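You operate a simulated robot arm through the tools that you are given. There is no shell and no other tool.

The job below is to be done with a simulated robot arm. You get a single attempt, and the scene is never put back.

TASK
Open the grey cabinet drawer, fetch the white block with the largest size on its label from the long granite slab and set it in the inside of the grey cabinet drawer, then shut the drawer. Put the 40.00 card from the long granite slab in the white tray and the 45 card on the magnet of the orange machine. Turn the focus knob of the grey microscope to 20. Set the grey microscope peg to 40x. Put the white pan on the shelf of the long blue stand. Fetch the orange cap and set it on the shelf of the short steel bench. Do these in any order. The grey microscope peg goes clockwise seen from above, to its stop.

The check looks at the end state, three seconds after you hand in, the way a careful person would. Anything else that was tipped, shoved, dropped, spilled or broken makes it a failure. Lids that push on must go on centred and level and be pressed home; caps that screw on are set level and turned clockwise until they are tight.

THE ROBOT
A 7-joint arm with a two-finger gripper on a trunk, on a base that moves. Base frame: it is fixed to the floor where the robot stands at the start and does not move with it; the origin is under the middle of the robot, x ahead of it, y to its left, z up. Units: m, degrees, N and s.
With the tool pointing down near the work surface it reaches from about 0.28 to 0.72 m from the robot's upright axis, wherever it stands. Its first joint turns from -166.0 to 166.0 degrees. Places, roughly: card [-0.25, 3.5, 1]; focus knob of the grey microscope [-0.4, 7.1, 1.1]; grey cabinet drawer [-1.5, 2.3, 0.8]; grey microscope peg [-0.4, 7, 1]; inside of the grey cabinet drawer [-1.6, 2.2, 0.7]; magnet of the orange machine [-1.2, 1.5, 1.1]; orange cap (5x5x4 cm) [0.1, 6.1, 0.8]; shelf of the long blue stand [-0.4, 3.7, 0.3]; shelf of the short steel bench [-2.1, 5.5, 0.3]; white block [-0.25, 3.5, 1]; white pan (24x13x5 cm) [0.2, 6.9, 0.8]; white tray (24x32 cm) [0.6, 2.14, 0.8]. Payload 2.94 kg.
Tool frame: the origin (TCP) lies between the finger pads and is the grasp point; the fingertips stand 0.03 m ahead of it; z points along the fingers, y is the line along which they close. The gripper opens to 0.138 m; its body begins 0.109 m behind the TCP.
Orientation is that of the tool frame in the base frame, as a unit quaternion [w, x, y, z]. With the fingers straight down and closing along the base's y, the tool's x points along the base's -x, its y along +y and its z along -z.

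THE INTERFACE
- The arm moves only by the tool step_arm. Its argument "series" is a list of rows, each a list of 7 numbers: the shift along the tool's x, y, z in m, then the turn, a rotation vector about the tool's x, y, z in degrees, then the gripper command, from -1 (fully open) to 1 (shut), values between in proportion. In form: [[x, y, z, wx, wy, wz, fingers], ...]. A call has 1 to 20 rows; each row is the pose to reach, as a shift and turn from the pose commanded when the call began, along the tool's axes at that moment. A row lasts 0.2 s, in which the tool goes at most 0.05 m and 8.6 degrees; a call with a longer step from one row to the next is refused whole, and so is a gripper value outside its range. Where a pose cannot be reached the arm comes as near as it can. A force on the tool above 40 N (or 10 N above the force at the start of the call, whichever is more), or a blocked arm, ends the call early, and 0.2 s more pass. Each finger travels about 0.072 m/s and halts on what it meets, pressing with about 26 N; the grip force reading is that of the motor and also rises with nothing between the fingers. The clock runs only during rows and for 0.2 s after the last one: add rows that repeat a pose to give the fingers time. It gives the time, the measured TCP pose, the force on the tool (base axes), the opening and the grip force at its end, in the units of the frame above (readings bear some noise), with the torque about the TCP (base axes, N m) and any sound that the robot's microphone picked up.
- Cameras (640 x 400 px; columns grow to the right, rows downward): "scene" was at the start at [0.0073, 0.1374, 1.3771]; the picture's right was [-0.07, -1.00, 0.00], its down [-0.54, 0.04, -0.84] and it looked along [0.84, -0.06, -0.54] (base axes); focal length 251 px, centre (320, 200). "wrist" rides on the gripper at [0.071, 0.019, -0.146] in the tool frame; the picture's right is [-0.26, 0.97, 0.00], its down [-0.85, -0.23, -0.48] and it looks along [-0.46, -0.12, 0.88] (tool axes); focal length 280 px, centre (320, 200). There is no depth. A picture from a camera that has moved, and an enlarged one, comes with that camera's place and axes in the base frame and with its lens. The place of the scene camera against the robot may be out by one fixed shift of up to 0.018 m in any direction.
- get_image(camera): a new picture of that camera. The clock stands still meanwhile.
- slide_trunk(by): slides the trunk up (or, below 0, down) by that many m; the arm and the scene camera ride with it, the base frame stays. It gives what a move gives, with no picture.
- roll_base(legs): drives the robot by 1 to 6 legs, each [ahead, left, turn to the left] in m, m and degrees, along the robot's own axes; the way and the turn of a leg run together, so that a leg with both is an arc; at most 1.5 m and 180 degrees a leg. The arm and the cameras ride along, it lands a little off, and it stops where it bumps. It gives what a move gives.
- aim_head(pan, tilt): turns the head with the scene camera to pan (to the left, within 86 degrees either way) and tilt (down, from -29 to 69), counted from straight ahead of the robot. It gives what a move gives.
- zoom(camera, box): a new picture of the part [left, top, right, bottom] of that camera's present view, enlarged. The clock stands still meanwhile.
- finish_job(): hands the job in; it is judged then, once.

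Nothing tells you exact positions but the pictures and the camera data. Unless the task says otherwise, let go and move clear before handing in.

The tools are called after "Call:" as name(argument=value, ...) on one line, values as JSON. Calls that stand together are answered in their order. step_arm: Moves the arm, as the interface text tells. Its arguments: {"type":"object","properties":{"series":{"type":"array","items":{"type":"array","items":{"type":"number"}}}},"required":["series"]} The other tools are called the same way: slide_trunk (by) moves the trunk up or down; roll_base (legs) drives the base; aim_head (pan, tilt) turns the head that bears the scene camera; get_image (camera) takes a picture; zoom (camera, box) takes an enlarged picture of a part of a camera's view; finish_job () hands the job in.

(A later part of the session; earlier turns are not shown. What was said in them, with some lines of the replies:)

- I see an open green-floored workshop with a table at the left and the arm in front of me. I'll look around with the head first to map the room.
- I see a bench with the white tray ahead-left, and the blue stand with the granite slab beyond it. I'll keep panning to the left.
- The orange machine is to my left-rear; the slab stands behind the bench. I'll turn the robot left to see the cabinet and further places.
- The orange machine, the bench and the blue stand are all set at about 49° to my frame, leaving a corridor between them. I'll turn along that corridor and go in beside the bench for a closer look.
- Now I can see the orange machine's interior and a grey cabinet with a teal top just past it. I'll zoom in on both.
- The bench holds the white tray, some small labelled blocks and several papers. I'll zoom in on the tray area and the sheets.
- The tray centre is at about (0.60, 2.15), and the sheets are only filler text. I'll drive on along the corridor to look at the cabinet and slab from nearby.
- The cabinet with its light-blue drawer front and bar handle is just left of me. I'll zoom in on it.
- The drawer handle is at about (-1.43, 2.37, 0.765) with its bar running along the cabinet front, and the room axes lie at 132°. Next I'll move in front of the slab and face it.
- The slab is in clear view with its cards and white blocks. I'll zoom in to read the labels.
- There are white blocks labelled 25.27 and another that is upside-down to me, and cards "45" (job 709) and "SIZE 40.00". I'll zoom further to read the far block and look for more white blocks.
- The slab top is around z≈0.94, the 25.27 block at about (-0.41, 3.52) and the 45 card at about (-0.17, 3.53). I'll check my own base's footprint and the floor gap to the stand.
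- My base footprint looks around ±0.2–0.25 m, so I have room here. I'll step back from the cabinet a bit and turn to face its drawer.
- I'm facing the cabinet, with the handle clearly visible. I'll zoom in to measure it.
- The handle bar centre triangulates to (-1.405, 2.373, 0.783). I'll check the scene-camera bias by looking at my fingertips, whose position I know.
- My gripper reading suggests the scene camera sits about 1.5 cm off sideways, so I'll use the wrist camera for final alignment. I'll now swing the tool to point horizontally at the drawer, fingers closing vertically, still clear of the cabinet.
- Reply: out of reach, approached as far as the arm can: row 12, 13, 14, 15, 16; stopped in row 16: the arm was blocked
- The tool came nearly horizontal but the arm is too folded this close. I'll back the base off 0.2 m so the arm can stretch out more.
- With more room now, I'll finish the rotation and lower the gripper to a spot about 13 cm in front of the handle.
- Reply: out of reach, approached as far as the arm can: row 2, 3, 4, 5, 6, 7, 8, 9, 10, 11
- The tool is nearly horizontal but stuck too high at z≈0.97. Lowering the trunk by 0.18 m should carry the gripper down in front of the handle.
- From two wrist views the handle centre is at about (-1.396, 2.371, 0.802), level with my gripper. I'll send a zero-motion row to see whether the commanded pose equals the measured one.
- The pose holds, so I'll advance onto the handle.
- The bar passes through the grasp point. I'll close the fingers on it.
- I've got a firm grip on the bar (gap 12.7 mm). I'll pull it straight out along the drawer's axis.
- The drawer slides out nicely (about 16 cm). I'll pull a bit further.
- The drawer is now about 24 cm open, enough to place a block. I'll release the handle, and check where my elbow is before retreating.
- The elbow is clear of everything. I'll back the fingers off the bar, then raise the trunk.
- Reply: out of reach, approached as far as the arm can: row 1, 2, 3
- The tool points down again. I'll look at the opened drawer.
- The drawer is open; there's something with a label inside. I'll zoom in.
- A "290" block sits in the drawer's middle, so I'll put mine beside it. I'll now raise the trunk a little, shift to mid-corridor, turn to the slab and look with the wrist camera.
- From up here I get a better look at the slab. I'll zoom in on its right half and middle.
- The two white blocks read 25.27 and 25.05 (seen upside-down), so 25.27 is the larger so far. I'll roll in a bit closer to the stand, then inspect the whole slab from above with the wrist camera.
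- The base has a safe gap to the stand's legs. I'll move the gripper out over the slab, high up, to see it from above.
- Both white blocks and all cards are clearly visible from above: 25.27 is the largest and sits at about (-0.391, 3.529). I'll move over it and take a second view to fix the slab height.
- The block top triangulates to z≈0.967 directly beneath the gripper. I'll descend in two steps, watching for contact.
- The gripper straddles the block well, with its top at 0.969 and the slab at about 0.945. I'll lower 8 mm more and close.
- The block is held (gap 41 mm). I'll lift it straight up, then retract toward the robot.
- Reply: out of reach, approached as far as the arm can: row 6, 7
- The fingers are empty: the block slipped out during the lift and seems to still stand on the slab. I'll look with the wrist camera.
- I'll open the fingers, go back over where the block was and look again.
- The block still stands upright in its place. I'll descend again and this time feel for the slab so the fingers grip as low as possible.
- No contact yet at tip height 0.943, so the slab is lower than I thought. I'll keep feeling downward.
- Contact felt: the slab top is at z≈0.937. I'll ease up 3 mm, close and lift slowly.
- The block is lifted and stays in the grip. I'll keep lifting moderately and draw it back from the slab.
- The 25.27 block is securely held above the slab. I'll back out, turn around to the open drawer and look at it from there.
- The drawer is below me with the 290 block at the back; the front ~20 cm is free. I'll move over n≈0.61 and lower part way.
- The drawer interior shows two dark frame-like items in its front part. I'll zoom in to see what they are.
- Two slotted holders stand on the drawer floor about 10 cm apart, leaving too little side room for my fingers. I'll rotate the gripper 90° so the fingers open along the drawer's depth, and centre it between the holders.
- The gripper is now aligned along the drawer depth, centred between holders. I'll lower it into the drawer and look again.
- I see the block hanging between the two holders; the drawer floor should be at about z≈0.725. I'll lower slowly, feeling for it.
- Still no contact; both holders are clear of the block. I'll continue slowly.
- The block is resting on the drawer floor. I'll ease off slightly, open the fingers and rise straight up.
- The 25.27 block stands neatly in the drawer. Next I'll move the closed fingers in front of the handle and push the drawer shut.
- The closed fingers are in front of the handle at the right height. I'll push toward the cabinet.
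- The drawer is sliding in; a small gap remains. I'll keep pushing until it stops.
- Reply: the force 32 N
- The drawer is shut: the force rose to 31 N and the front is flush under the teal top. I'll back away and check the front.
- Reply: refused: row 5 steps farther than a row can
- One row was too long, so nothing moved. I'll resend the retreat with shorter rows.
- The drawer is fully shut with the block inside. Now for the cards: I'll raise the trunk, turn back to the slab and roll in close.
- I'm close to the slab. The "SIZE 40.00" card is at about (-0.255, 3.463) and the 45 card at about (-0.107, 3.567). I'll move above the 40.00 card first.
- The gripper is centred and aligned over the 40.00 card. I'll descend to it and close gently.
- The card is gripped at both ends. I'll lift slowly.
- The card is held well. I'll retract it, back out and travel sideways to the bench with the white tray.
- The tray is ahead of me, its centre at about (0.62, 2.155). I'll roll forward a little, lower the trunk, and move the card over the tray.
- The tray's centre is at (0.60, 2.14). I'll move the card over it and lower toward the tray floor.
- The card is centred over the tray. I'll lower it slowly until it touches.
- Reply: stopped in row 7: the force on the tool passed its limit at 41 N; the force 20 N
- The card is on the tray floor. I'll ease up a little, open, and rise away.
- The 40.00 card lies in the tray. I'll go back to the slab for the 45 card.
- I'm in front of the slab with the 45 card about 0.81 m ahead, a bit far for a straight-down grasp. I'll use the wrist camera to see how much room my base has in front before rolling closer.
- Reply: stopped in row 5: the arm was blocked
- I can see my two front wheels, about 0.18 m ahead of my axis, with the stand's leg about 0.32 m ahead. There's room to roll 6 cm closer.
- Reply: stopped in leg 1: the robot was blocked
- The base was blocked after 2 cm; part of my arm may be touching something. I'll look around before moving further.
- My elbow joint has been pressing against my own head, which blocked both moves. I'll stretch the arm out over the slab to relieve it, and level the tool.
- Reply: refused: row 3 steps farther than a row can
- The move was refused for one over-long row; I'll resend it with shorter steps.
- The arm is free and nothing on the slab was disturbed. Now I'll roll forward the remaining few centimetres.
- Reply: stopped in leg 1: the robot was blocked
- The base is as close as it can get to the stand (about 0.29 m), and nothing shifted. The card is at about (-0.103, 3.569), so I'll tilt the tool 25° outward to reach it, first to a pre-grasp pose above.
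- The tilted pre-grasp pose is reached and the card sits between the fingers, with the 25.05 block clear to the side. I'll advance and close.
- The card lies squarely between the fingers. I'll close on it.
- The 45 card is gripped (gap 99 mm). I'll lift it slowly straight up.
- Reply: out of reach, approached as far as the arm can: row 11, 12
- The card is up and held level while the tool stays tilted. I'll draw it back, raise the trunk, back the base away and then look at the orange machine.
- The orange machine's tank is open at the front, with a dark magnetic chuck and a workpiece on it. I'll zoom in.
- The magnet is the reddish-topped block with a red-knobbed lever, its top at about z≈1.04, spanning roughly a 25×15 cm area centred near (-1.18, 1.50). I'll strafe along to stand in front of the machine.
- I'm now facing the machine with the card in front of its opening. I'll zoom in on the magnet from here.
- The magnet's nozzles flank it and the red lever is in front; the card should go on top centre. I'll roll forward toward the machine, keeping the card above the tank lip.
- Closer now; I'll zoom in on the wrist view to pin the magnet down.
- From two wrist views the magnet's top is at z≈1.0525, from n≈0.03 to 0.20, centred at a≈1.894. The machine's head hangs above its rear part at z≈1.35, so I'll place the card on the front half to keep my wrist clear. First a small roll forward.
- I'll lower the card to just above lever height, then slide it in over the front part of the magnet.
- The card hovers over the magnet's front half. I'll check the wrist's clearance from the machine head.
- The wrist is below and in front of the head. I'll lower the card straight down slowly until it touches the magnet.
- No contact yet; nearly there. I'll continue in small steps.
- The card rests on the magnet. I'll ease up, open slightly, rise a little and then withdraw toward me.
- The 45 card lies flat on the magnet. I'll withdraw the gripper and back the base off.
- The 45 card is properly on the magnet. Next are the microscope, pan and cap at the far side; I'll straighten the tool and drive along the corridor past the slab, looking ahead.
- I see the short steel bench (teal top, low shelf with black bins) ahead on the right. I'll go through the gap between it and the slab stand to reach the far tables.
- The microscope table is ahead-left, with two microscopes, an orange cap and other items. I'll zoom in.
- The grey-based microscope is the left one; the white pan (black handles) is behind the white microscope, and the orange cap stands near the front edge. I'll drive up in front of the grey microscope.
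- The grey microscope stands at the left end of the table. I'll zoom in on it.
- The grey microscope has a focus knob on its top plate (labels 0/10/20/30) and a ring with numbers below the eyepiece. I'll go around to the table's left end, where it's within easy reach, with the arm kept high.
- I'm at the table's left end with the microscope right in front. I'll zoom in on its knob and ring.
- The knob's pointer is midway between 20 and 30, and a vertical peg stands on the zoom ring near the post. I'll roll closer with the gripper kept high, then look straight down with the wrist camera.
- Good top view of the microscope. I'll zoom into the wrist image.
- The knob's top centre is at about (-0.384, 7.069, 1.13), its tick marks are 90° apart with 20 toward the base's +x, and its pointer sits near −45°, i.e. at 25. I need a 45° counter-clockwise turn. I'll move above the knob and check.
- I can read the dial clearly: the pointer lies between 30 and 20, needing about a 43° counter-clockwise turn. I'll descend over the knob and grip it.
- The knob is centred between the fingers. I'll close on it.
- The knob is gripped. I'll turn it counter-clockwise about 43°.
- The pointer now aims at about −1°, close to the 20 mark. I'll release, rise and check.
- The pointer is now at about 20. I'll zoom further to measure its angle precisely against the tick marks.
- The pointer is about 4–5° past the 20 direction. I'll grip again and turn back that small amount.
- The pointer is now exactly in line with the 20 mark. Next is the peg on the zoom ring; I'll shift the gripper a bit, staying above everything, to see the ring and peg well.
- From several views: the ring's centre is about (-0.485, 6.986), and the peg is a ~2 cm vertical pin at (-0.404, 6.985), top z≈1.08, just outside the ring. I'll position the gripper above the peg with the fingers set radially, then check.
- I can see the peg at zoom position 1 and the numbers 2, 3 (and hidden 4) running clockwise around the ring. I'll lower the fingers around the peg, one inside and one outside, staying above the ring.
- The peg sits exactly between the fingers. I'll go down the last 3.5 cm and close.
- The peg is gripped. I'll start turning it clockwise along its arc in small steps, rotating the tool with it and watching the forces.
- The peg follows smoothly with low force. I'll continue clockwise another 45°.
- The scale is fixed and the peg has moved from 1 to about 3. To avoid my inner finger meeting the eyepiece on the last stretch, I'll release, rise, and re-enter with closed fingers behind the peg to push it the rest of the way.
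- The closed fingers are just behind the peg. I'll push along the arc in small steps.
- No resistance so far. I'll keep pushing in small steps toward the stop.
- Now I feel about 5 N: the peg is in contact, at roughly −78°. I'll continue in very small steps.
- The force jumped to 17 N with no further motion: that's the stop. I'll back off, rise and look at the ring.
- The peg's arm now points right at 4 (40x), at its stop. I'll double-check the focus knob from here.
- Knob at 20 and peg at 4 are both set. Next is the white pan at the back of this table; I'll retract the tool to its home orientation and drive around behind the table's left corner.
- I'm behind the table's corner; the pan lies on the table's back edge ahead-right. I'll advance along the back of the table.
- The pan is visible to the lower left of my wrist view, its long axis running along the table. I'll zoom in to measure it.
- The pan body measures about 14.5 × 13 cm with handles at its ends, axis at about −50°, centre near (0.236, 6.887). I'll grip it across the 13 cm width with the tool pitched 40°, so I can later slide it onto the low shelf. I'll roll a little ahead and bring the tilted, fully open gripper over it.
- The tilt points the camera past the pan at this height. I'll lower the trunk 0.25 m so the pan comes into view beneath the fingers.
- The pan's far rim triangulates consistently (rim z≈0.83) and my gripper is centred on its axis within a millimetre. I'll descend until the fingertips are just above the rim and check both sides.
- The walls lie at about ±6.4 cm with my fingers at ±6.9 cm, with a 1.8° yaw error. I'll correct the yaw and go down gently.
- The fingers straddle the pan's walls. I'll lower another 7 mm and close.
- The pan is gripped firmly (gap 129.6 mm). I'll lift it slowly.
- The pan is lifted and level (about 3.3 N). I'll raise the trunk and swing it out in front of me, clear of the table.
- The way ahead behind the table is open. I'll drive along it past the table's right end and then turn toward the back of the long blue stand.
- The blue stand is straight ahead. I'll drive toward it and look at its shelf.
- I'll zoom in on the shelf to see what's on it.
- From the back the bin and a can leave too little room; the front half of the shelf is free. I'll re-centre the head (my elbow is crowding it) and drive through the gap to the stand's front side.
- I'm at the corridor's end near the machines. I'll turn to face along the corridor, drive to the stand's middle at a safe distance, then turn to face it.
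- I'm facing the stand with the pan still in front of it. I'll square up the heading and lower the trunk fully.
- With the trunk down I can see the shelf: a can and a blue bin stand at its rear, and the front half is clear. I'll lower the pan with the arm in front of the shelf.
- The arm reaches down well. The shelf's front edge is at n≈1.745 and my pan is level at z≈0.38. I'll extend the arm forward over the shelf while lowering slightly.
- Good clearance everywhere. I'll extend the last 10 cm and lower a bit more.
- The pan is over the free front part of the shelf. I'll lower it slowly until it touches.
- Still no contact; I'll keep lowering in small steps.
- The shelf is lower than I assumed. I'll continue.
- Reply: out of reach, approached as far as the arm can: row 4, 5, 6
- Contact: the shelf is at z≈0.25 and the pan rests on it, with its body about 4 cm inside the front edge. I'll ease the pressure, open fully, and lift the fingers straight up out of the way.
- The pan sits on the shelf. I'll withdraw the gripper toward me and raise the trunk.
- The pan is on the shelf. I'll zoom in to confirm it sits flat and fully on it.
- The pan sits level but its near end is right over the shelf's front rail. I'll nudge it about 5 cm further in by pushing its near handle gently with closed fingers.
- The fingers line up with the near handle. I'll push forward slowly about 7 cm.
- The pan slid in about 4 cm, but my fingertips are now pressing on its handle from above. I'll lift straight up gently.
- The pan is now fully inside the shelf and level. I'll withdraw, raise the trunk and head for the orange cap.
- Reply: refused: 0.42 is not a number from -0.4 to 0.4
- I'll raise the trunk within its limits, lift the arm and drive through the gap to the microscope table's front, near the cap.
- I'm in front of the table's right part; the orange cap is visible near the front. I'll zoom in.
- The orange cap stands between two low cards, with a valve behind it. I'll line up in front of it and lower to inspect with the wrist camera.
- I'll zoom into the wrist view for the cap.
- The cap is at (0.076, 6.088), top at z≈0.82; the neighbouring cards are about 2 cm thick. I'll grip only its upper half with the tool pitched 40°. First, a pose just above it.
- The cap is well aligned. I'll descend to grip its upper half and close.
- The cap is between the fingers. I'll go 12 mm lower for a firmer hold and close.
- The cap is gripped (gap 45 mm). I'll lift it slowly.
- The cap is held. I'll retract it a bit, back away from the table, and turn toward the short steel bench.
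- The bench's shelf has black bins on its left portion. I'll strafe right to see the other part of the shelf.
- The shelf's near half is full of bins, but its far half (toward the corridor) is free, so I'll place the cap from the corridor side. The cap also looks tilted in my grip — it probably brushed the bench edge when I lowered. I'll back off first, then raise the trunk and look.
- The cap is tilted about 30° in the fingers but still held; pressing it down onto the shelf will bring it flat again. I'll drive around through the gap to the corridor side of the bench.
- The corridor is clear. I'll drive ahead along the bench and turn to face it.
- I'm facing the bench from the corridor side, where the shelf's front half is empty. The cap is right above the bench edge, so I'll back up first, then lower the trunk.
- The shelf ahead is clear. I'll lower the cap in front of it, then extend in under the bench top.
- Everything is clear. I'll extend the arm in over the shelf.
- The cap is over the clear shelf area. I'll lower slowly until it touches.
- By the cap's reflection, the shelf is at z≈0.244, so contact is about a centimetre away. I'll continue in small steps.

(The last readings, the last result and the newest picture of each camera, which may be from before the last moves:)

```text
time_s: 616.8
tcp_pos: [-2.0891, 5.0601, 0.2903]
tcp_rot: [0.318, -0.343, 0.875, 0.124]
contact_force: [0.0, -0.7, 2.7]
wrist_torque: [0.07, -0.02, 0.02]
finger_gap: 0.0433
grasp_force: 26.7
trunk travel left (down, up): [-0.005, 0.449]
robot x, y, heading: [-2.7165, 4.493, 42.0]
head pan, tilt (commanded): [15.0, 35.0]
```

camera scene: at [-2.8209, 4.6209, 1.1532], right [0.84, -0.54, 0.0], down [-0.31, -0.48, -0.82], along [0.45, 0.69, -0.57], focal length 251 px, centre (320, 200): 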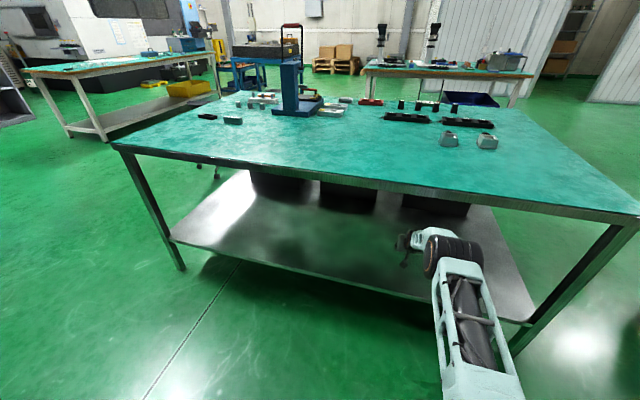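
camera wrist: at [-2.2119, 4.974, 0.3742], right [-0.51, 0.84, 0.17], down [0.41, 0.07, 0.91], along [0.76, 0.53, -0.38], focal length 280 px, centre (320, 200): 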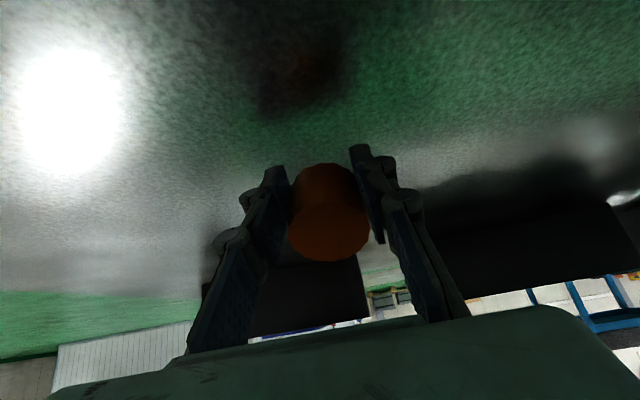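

First contact at z≈0.291 (2.7 N). I'll press gently in small steps and watch whether the cap turns level.

Call:
step_arm(series=[[0.0013, 0, 0.0015, 0, 0, 0, 1], [0.0026, 0, 0.0031, 0, 0, 0, 1], [0.0026, 0, 0.0031, 0, 0, 0, 1]])

Call:
zoom(camera="wrist", box=[220, 100, 440, 280])

```text
time_s: 617.6
tcp_pos: [-2.0889, 5.0604, 0.2907]
tcp_rot: [0.32, -0.344, 0.874, 0.126]
contact_force: [-3.5, -4.2, 18.8]
wrist_torque: [0.1, 0.1, 0.08]
finger_gap: 0.0431
grasp_force: 25.7
trunk travel left (down, up): [-0.005, 0.449]
robot x, y, heading: [-2.7215, 4.4918, 42.2]
head pan, tilt (commanded): [15.0, 35.0]
```

```text
2.22 times, centred on (330, 190) of wrist
camera zoom: at [-2.211, 4.9743, 0.3556], right [-0.51, 0.84, 0.17], down [0.41, 0.06, 0.91], along [0.76, 0.53, -0.37], focal length 623 px, centre (298, 222)
```

zoom: 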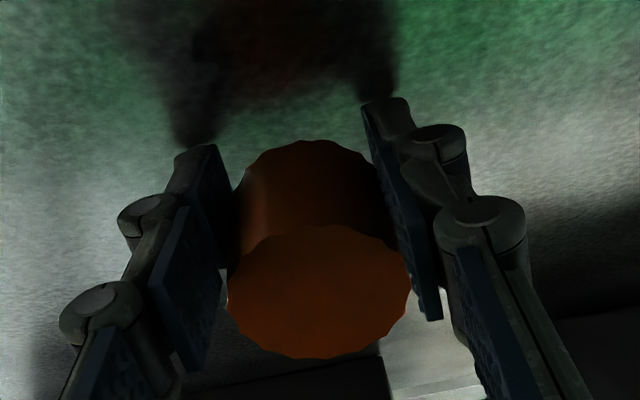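

Now it's my fingertips, not the cap, that touch the shelf: the cap had been pushed up in the grip and hangs about 9 mm above the shelf, tilted. I'll ease up and reduce the tool's pitch by 16° so the cap hangs more level before letting go.

Call:
step_arm(series=[[-0.0038, 0, -0.0046, 0, 0, 0, 1], [-0.0077, 0, -0.0092, 0, 0, 0, 1], [-0.0077, 0, -0.0092, 0, 4, 0, 1], [-0.0077, 0, -0.0092, 0, 8, 0, 1], [-0.0077, 0, -0.0092, 0, 12, 0, 1], [-0.0077, 0, -0.0092, 0, 16, 0, 1], [-0.0077, 0, -0.0092, 0, 16, 0, 1]])

Call:
get_image(camera="wrist")

Call:
get_image(camera="scene")

```text
time_s: 619.2
tcp_pos: [-2.1152, 5.0304, 0.295]
tcp_rot: [0.191, -0.358, 0.911, 0.075]
contact_force: [0.4, -0.2, -0.5]
wrist_torque: [-0.03, 0.01, 0.0]
finger_gap: 0.0433
grasp_force: 25.8
out of reach, approached as far as the arm can: row 4, 5, 6, 7
trunk travel left (down, up): [-0.005, 0.449]
robot x, y, heading: [-2.7169, 4.4891, 42.2]
head pan, tilt (commanded): [15.0, 35.0]
```

```text
taken
camera wrist: at [-2.2185, 4.9611, 0.3992], right [-0.48, 0.87, 0.1], down [0.59, 0.23, 0.78], along [0.65, 0.43, -0.62], focal length 280 px, centre (320, 200)
```

wrist: 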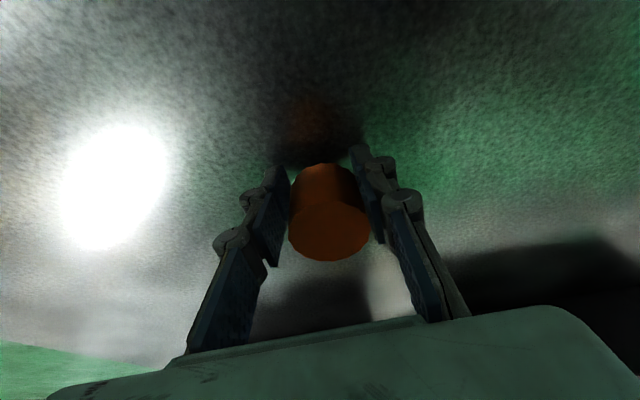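

```text
taken
camera scene: at [-2.8209, 4.6209, 1.1532], right [0.84, -0.54, 0.0], down [-0.31, -0.48, -0.82], along [0.45, 0.69, -0.57], focal length 251 px, centre (320, 200)
```

scene: 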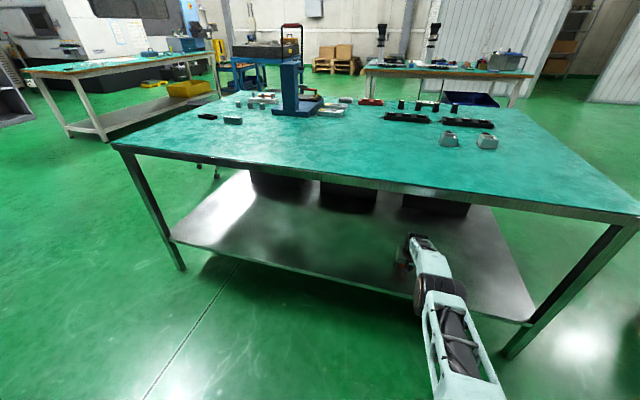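

The pitch is now about 24°, and the cap hangs much closer to level. I'll lower until the fingertips just touch the shelf, then open.

Call:
step_arm(series=[[0.0008, 0, 0.0018, 0, 0, 0, 1], [0.0016, 0, 0.0037, 0, 0, 0, 1], [0.0016, 0, 0.0037, 0, 0, 0, 1]])

Call:
zoom(camera="wrist", box=[220, 80, 440, 280])

```text
time_s: 620.0
tcp_pos: [-2.1123, 5.032, 0.292]
tcp_rot: [0.193, -0.357, 0.911, 0.074]
contact_force: [0.0, -2.1, 4.2]
wrist_torque: [0.04, 0.02, 0.01]
finger_gap: 0.0432
grasp_force: 25.7
trunk travel left (down, up): [-0.005, 0.449]
robot x, y, heading: [-2.7154, 4.4928, 42.3]
head pan, tilt (commanded): [15.0, 35.0]
```

```text
2.00 times, centred on (330, 180) of wrist
camera zoom: at [-2.2175, 4.9618, 0.3963], right [-0.48, 0.87, 0.1], down [0.58, 0.23, 0.78], along [0.65, 0.44, -0.62], focal length 561 px, centre (300, 240)
```

zoom: 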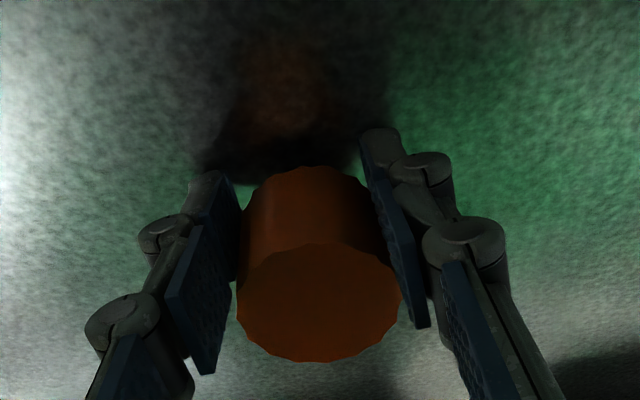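

The fingertips touch the shelf lightly. I'll open just a little so the cap settles between the fingers, then check.

Call:
step_arm(series=[[0, 0, 0, 0, 0, 0, 0.33], [0, 0, 0, 0, 0, 0, 0.3], [0, 0, 0, 0, 0, 0, 0.28], [0, 0, 0, 0, 0, 0, 0.25], [0, 0, 0, 0, 0, 0, 0.25]])

Call:
get_image(camera="wrist")

Call:
zoom(camera="wrist", box=[220, 80, 440, 280])

```text
time_s: 621.2
tcp_pos: [-2.1131, 5.0315, 0.2915]
tcp_rot: [0.193, -0.358, 0.911, 0.074]
contact_force: [1.5, 0.6, 4.1]
wrist_torque: [0.01, -0.02, 0.02]
finger_gap: 0.052
grasp_force: 0.0
trunk travel left (down, up): [-0.005, 0.449]
robot x, y, heading: [-2.7158, 4.4936, 42.1]
head pan, tilt (commanded): [15.0, 35.0]
```

```text
taken
camera wrist: at [-2.2178, 4.9618, 0.3959], right [-0.48, 0.87, 0.1], down [0.58, 0.23, 0.78], along [0.65, 0.44, -0.62], focal length 280 px, centre (320, 200)
```

wrist: 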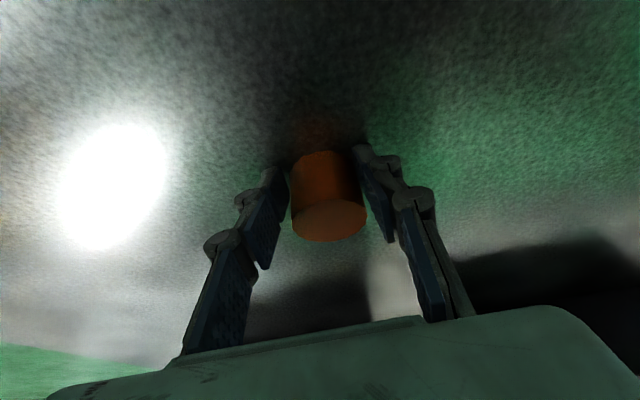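

```text
2.00 times, centred on (330, 180) of wrist
camera zoom: at [-2.2178, 4.9618, 0.3959], right [-0.48, 0.87, 0.1], down [0.58, 0.23, 0.78], along [0.65, 0.44, -0.62], focal length 561 px, centre (300, 240)
```

zoom: 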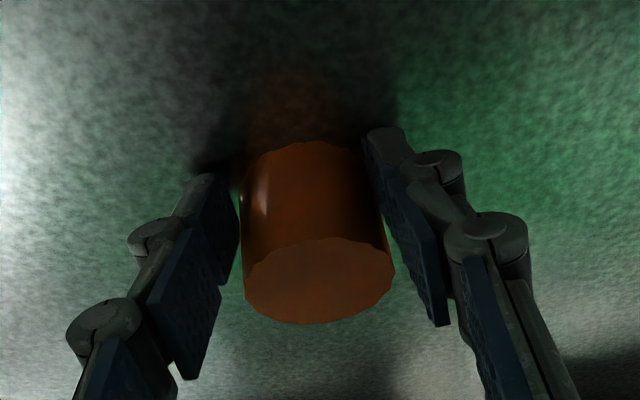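

The cap has settled flat and upright on the shelf. I'll open wider, rise above it and withdraw.

Call:
step_arm(series=[[0, 0, 0, 0, 0, 0, -0.1], [0, 0, 0, 0, 0, 0, -0.4], [0, 0, 0, 0, 0, 0, -0.4], [-0.004, 0, -0.0092, 0, 0, 0, -0.4], [-0.012, 0, -0.0275, 0, 0, 0, -0.4], [-0.0241, 0, -0.055, 0, 0, 0, -0.4], [-0.0321, 0, -0.0733, 0, 0, 0, -0.4], [0.0022, 0.0006, -0.0885, 0, 0, 0, -0.4], [0.0366, 0.0012, -0.1037, 0, 0, 0, -0.4], [0.0709, 0.0018, -0.1188, 0, 0, 0, -0.4], [0.1052, 0.0024, -0.134, 0, 0, 0, -0.4], [0.1396, 0.0029, -0.1492, 0, 0, 0, -0.4], [0.1739, 0.0035, -0.1644, 0, 0, 0, -0.4], [0.2083, 0.0041, -0.1795, 0, 0, 0, -0.4], [0.2426, 0.0047, -0.1947, 0, 0, 0, -0.4]])

Call:
get_image(camera="scene")

Call:
get_image(camera="wrist")

```text
time_s: 624.4
tcp_pos: [-2.339, 4.8289, 0.3695]
tcp_rot: [0.192, -0.358, 0.911, 0.075]
contact_force: [0.2, -0.2, -0.5]
wrist_torque: [0.0, -0.01, 0.01]
finger_gap: 0.0965
grasp_force: 0.2
trunk travel left (down, up): [-0.005, 0.449]
robot x, y, heading: [-2.719, 4.4898, 42.4]
head pan, tilt (commanded): [15.0, 35.0]
```

```text
taken
camera scene: at [-2.8209, 4.621, 1.1532], right [0.84, -0.54, 0.0], down [-0.31, -0.48, -0.82], along [0.45, 0.69, -0.57], focal length 251 px, centre (320, 200)
```

scene: 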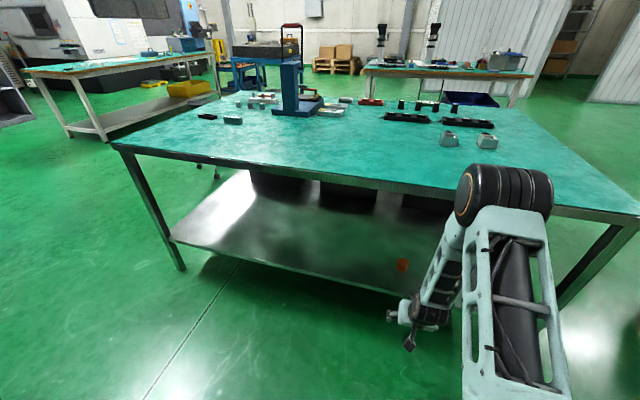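

```text
taken
camera wrist: at [-2.4434, 4.7599, 0.4742], right [-0.48, 0.87, 0.1], down [0.58, 0.23, 0.78], along [0.65, 0.43, -0.62], focal length 280 px, centre (320, 200)
```

wrist: 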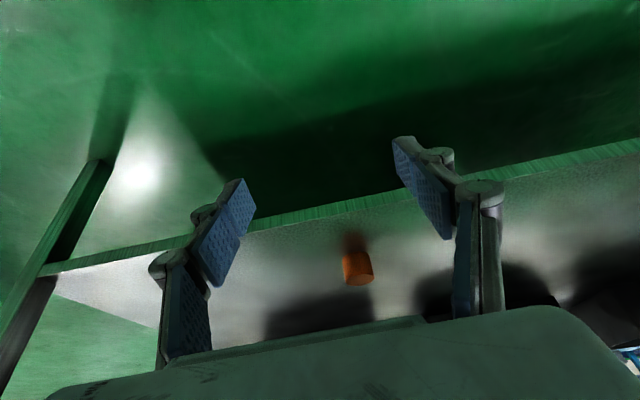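

The cap stands upright on the shelf. I'll zoom in to confirm, and check the bench-top items.

Call:
zoom(camera="scene", box=[340, 220, 460, 310])

Call:
zoom(camera="scene", box=[180, 80, 520, 220])

```text
4.44 times, centred on (400, 265) of scene
camera zoom: at [-2.8209, 4.621, 1.1532], right [0.84, -0.54, 0.0], down [-0.31, -0.48, -0.82], along [0.45, 0.69, -0.57], focal length 1115 px, centre (-36, -89)
```

zoom: 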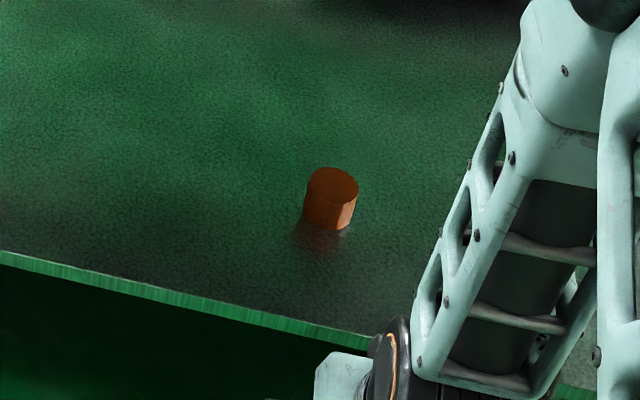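

```text
1.88 times, centred on (350, 150) of scene
camera zoom: at [-2.8209, 4.621, 1.1532], right [0.84, -0.54, 0.0], down [-0.31, -0.48, -0.82], along [0.45, 0.69, -0.57], focal length 472 px, centre (264, 294)
```

zoom: 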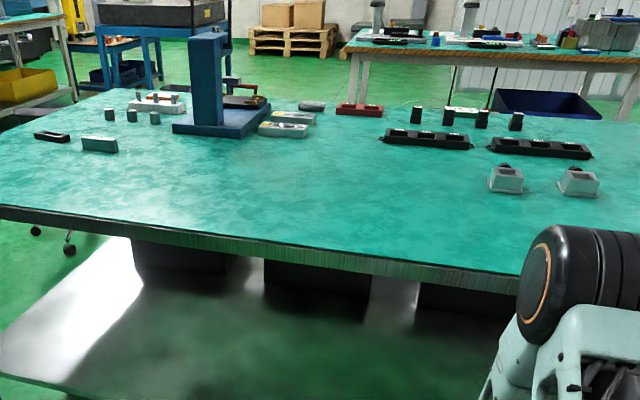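

The cap is upright and the bench-top items look undisturbed. I'll check the far edge of the bench top, where I had brushed it, for the card lying there.

Call:
zoom(camera="scene", box=[180, 75, 300, 135])

Call:
slide_trunk(by=0.38)

Call:
aim_head(pan=25, tilt=25)

Call:
get_image(camera="scene")

```text
5.33 times, centred on (240, 105) of scene
camera zoom: at [-2.8209, 4.621, 1.1532], right [0.84, -0.54, 0.0], down [-0.31, -0.48, -0.82], along [0.45, 0.69, -0.57], focal length 1338 px, centre (747, 707)
```

zoom: 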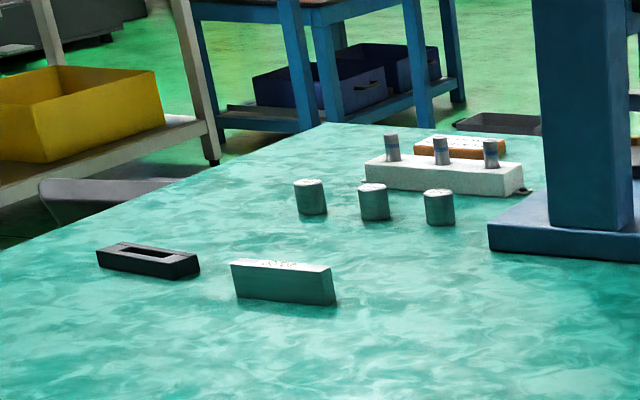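

```text
time_s: 628.1
tcp_pos: [-2.3394, 4.8287, 0.7508]
tcp_rot: [0.192, -0.357, 0.911, 0.074]
contact_force: [0.2, -0.1, -0.1]
wrist_torque: [-0.02, -0.03, -0.02]
finger_gap: 0.0966
grasp_force: 0.1
trunk travel left (down, up): [-0.385, 0.069]
robot x, y, heading: [-2.7167, 4.4939, 42.2]
head pan, tilt (commanded): [15.0, 35.0]
```

```text
time_s: 628.8
tcp_pos: [-2.3391, 4.8301, 0.7506]
tcp_rot: [0.192, -0.357, 0.911, 0.075]
contact_force: [-0.3, -0.4, -1.0]
wrist_torque: [0.0, 0.01, 0.0]
finger_gap: 0.0969
grasp_force: 0.1
trunk travel left (down, up): [-0.385, 0.069]
robot x, y, heading: [-2.7171, 4.4968, 42.2]
head pan, tilt (commanded): [25.0, 25.0]
```

```text
taken
camera scene: at [-2.8329, 4.6318, 1.5489], right [0.92, -0.39, 0.0], down [-0.17, -0.39, -0.91], along [0.35, 0.83, -0.42], focal length 251 px, centre (320, 200)
```

scene: 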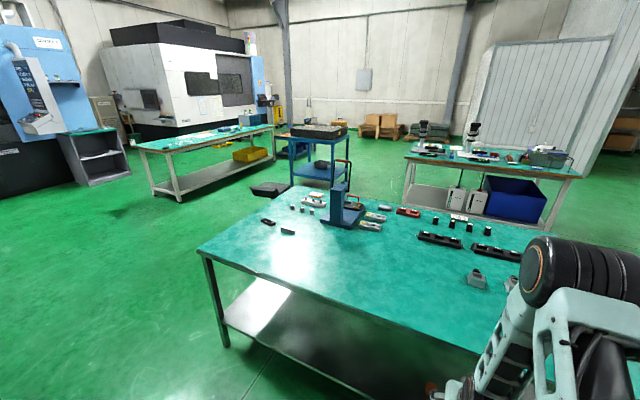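

All the jobs are done:
- **Block:** the 25.27 block is in the shut drawer.
- **Cards:** the 40.00 card is in the tray and the 45 card is on the magnet.
- **Microscope:** the focus knob is at 20 and the peg is at its stop at 4 (40x).
- **Pan and cap:** each is on its shelf.

The gripper is empty and clear, and nothing else looks disturbed, so I'm handing in.

Call:
finish_job()

```text
The job is handed in.
```

I carried out every part of the job and handed it in; I haven't seen the check's result.

- **Drawer and block:** I opened the grey cabinet drawer, set the 25.27 block inside and pushed the drawer shut until it stopped flush. I found two white blocks on the slab, 25.27 and 25.05. A "290" block and two slotted holders were already in the drawer, and I placed the block clear of them. On my first lift the block slipped out of the gripper, but it stayed upright on the slab.
- **40.00 card:** it lies flat in the white tray.
- **45 card:** it lies flat on the magnet of the orange machine, on the front half.
- **Focus knob:** it points at 20, in line with the tick marks as seen from above.
- **Peg:** I turned it clockwise to its stop, and its arm points at the 4 on the ring, which I took as 40x.
- **White pan:** it sits level on the shelf of the long blue stand. I set it near the front edge, then nudged it a few centimetres further in.
- **Orange cap:** it stands upright on the corridor side of the short steel bench's shelf, because bins fill the other side. It tilted in my grip, probably when it brushed the bench edge, and dropped about a centimetre when I let go. It settled upright.

The base also bumped lightly against the blue stand once while I reached for the 45 card, and nothing on the slab moved. I saw nothing else tipped, shoved or dropped.
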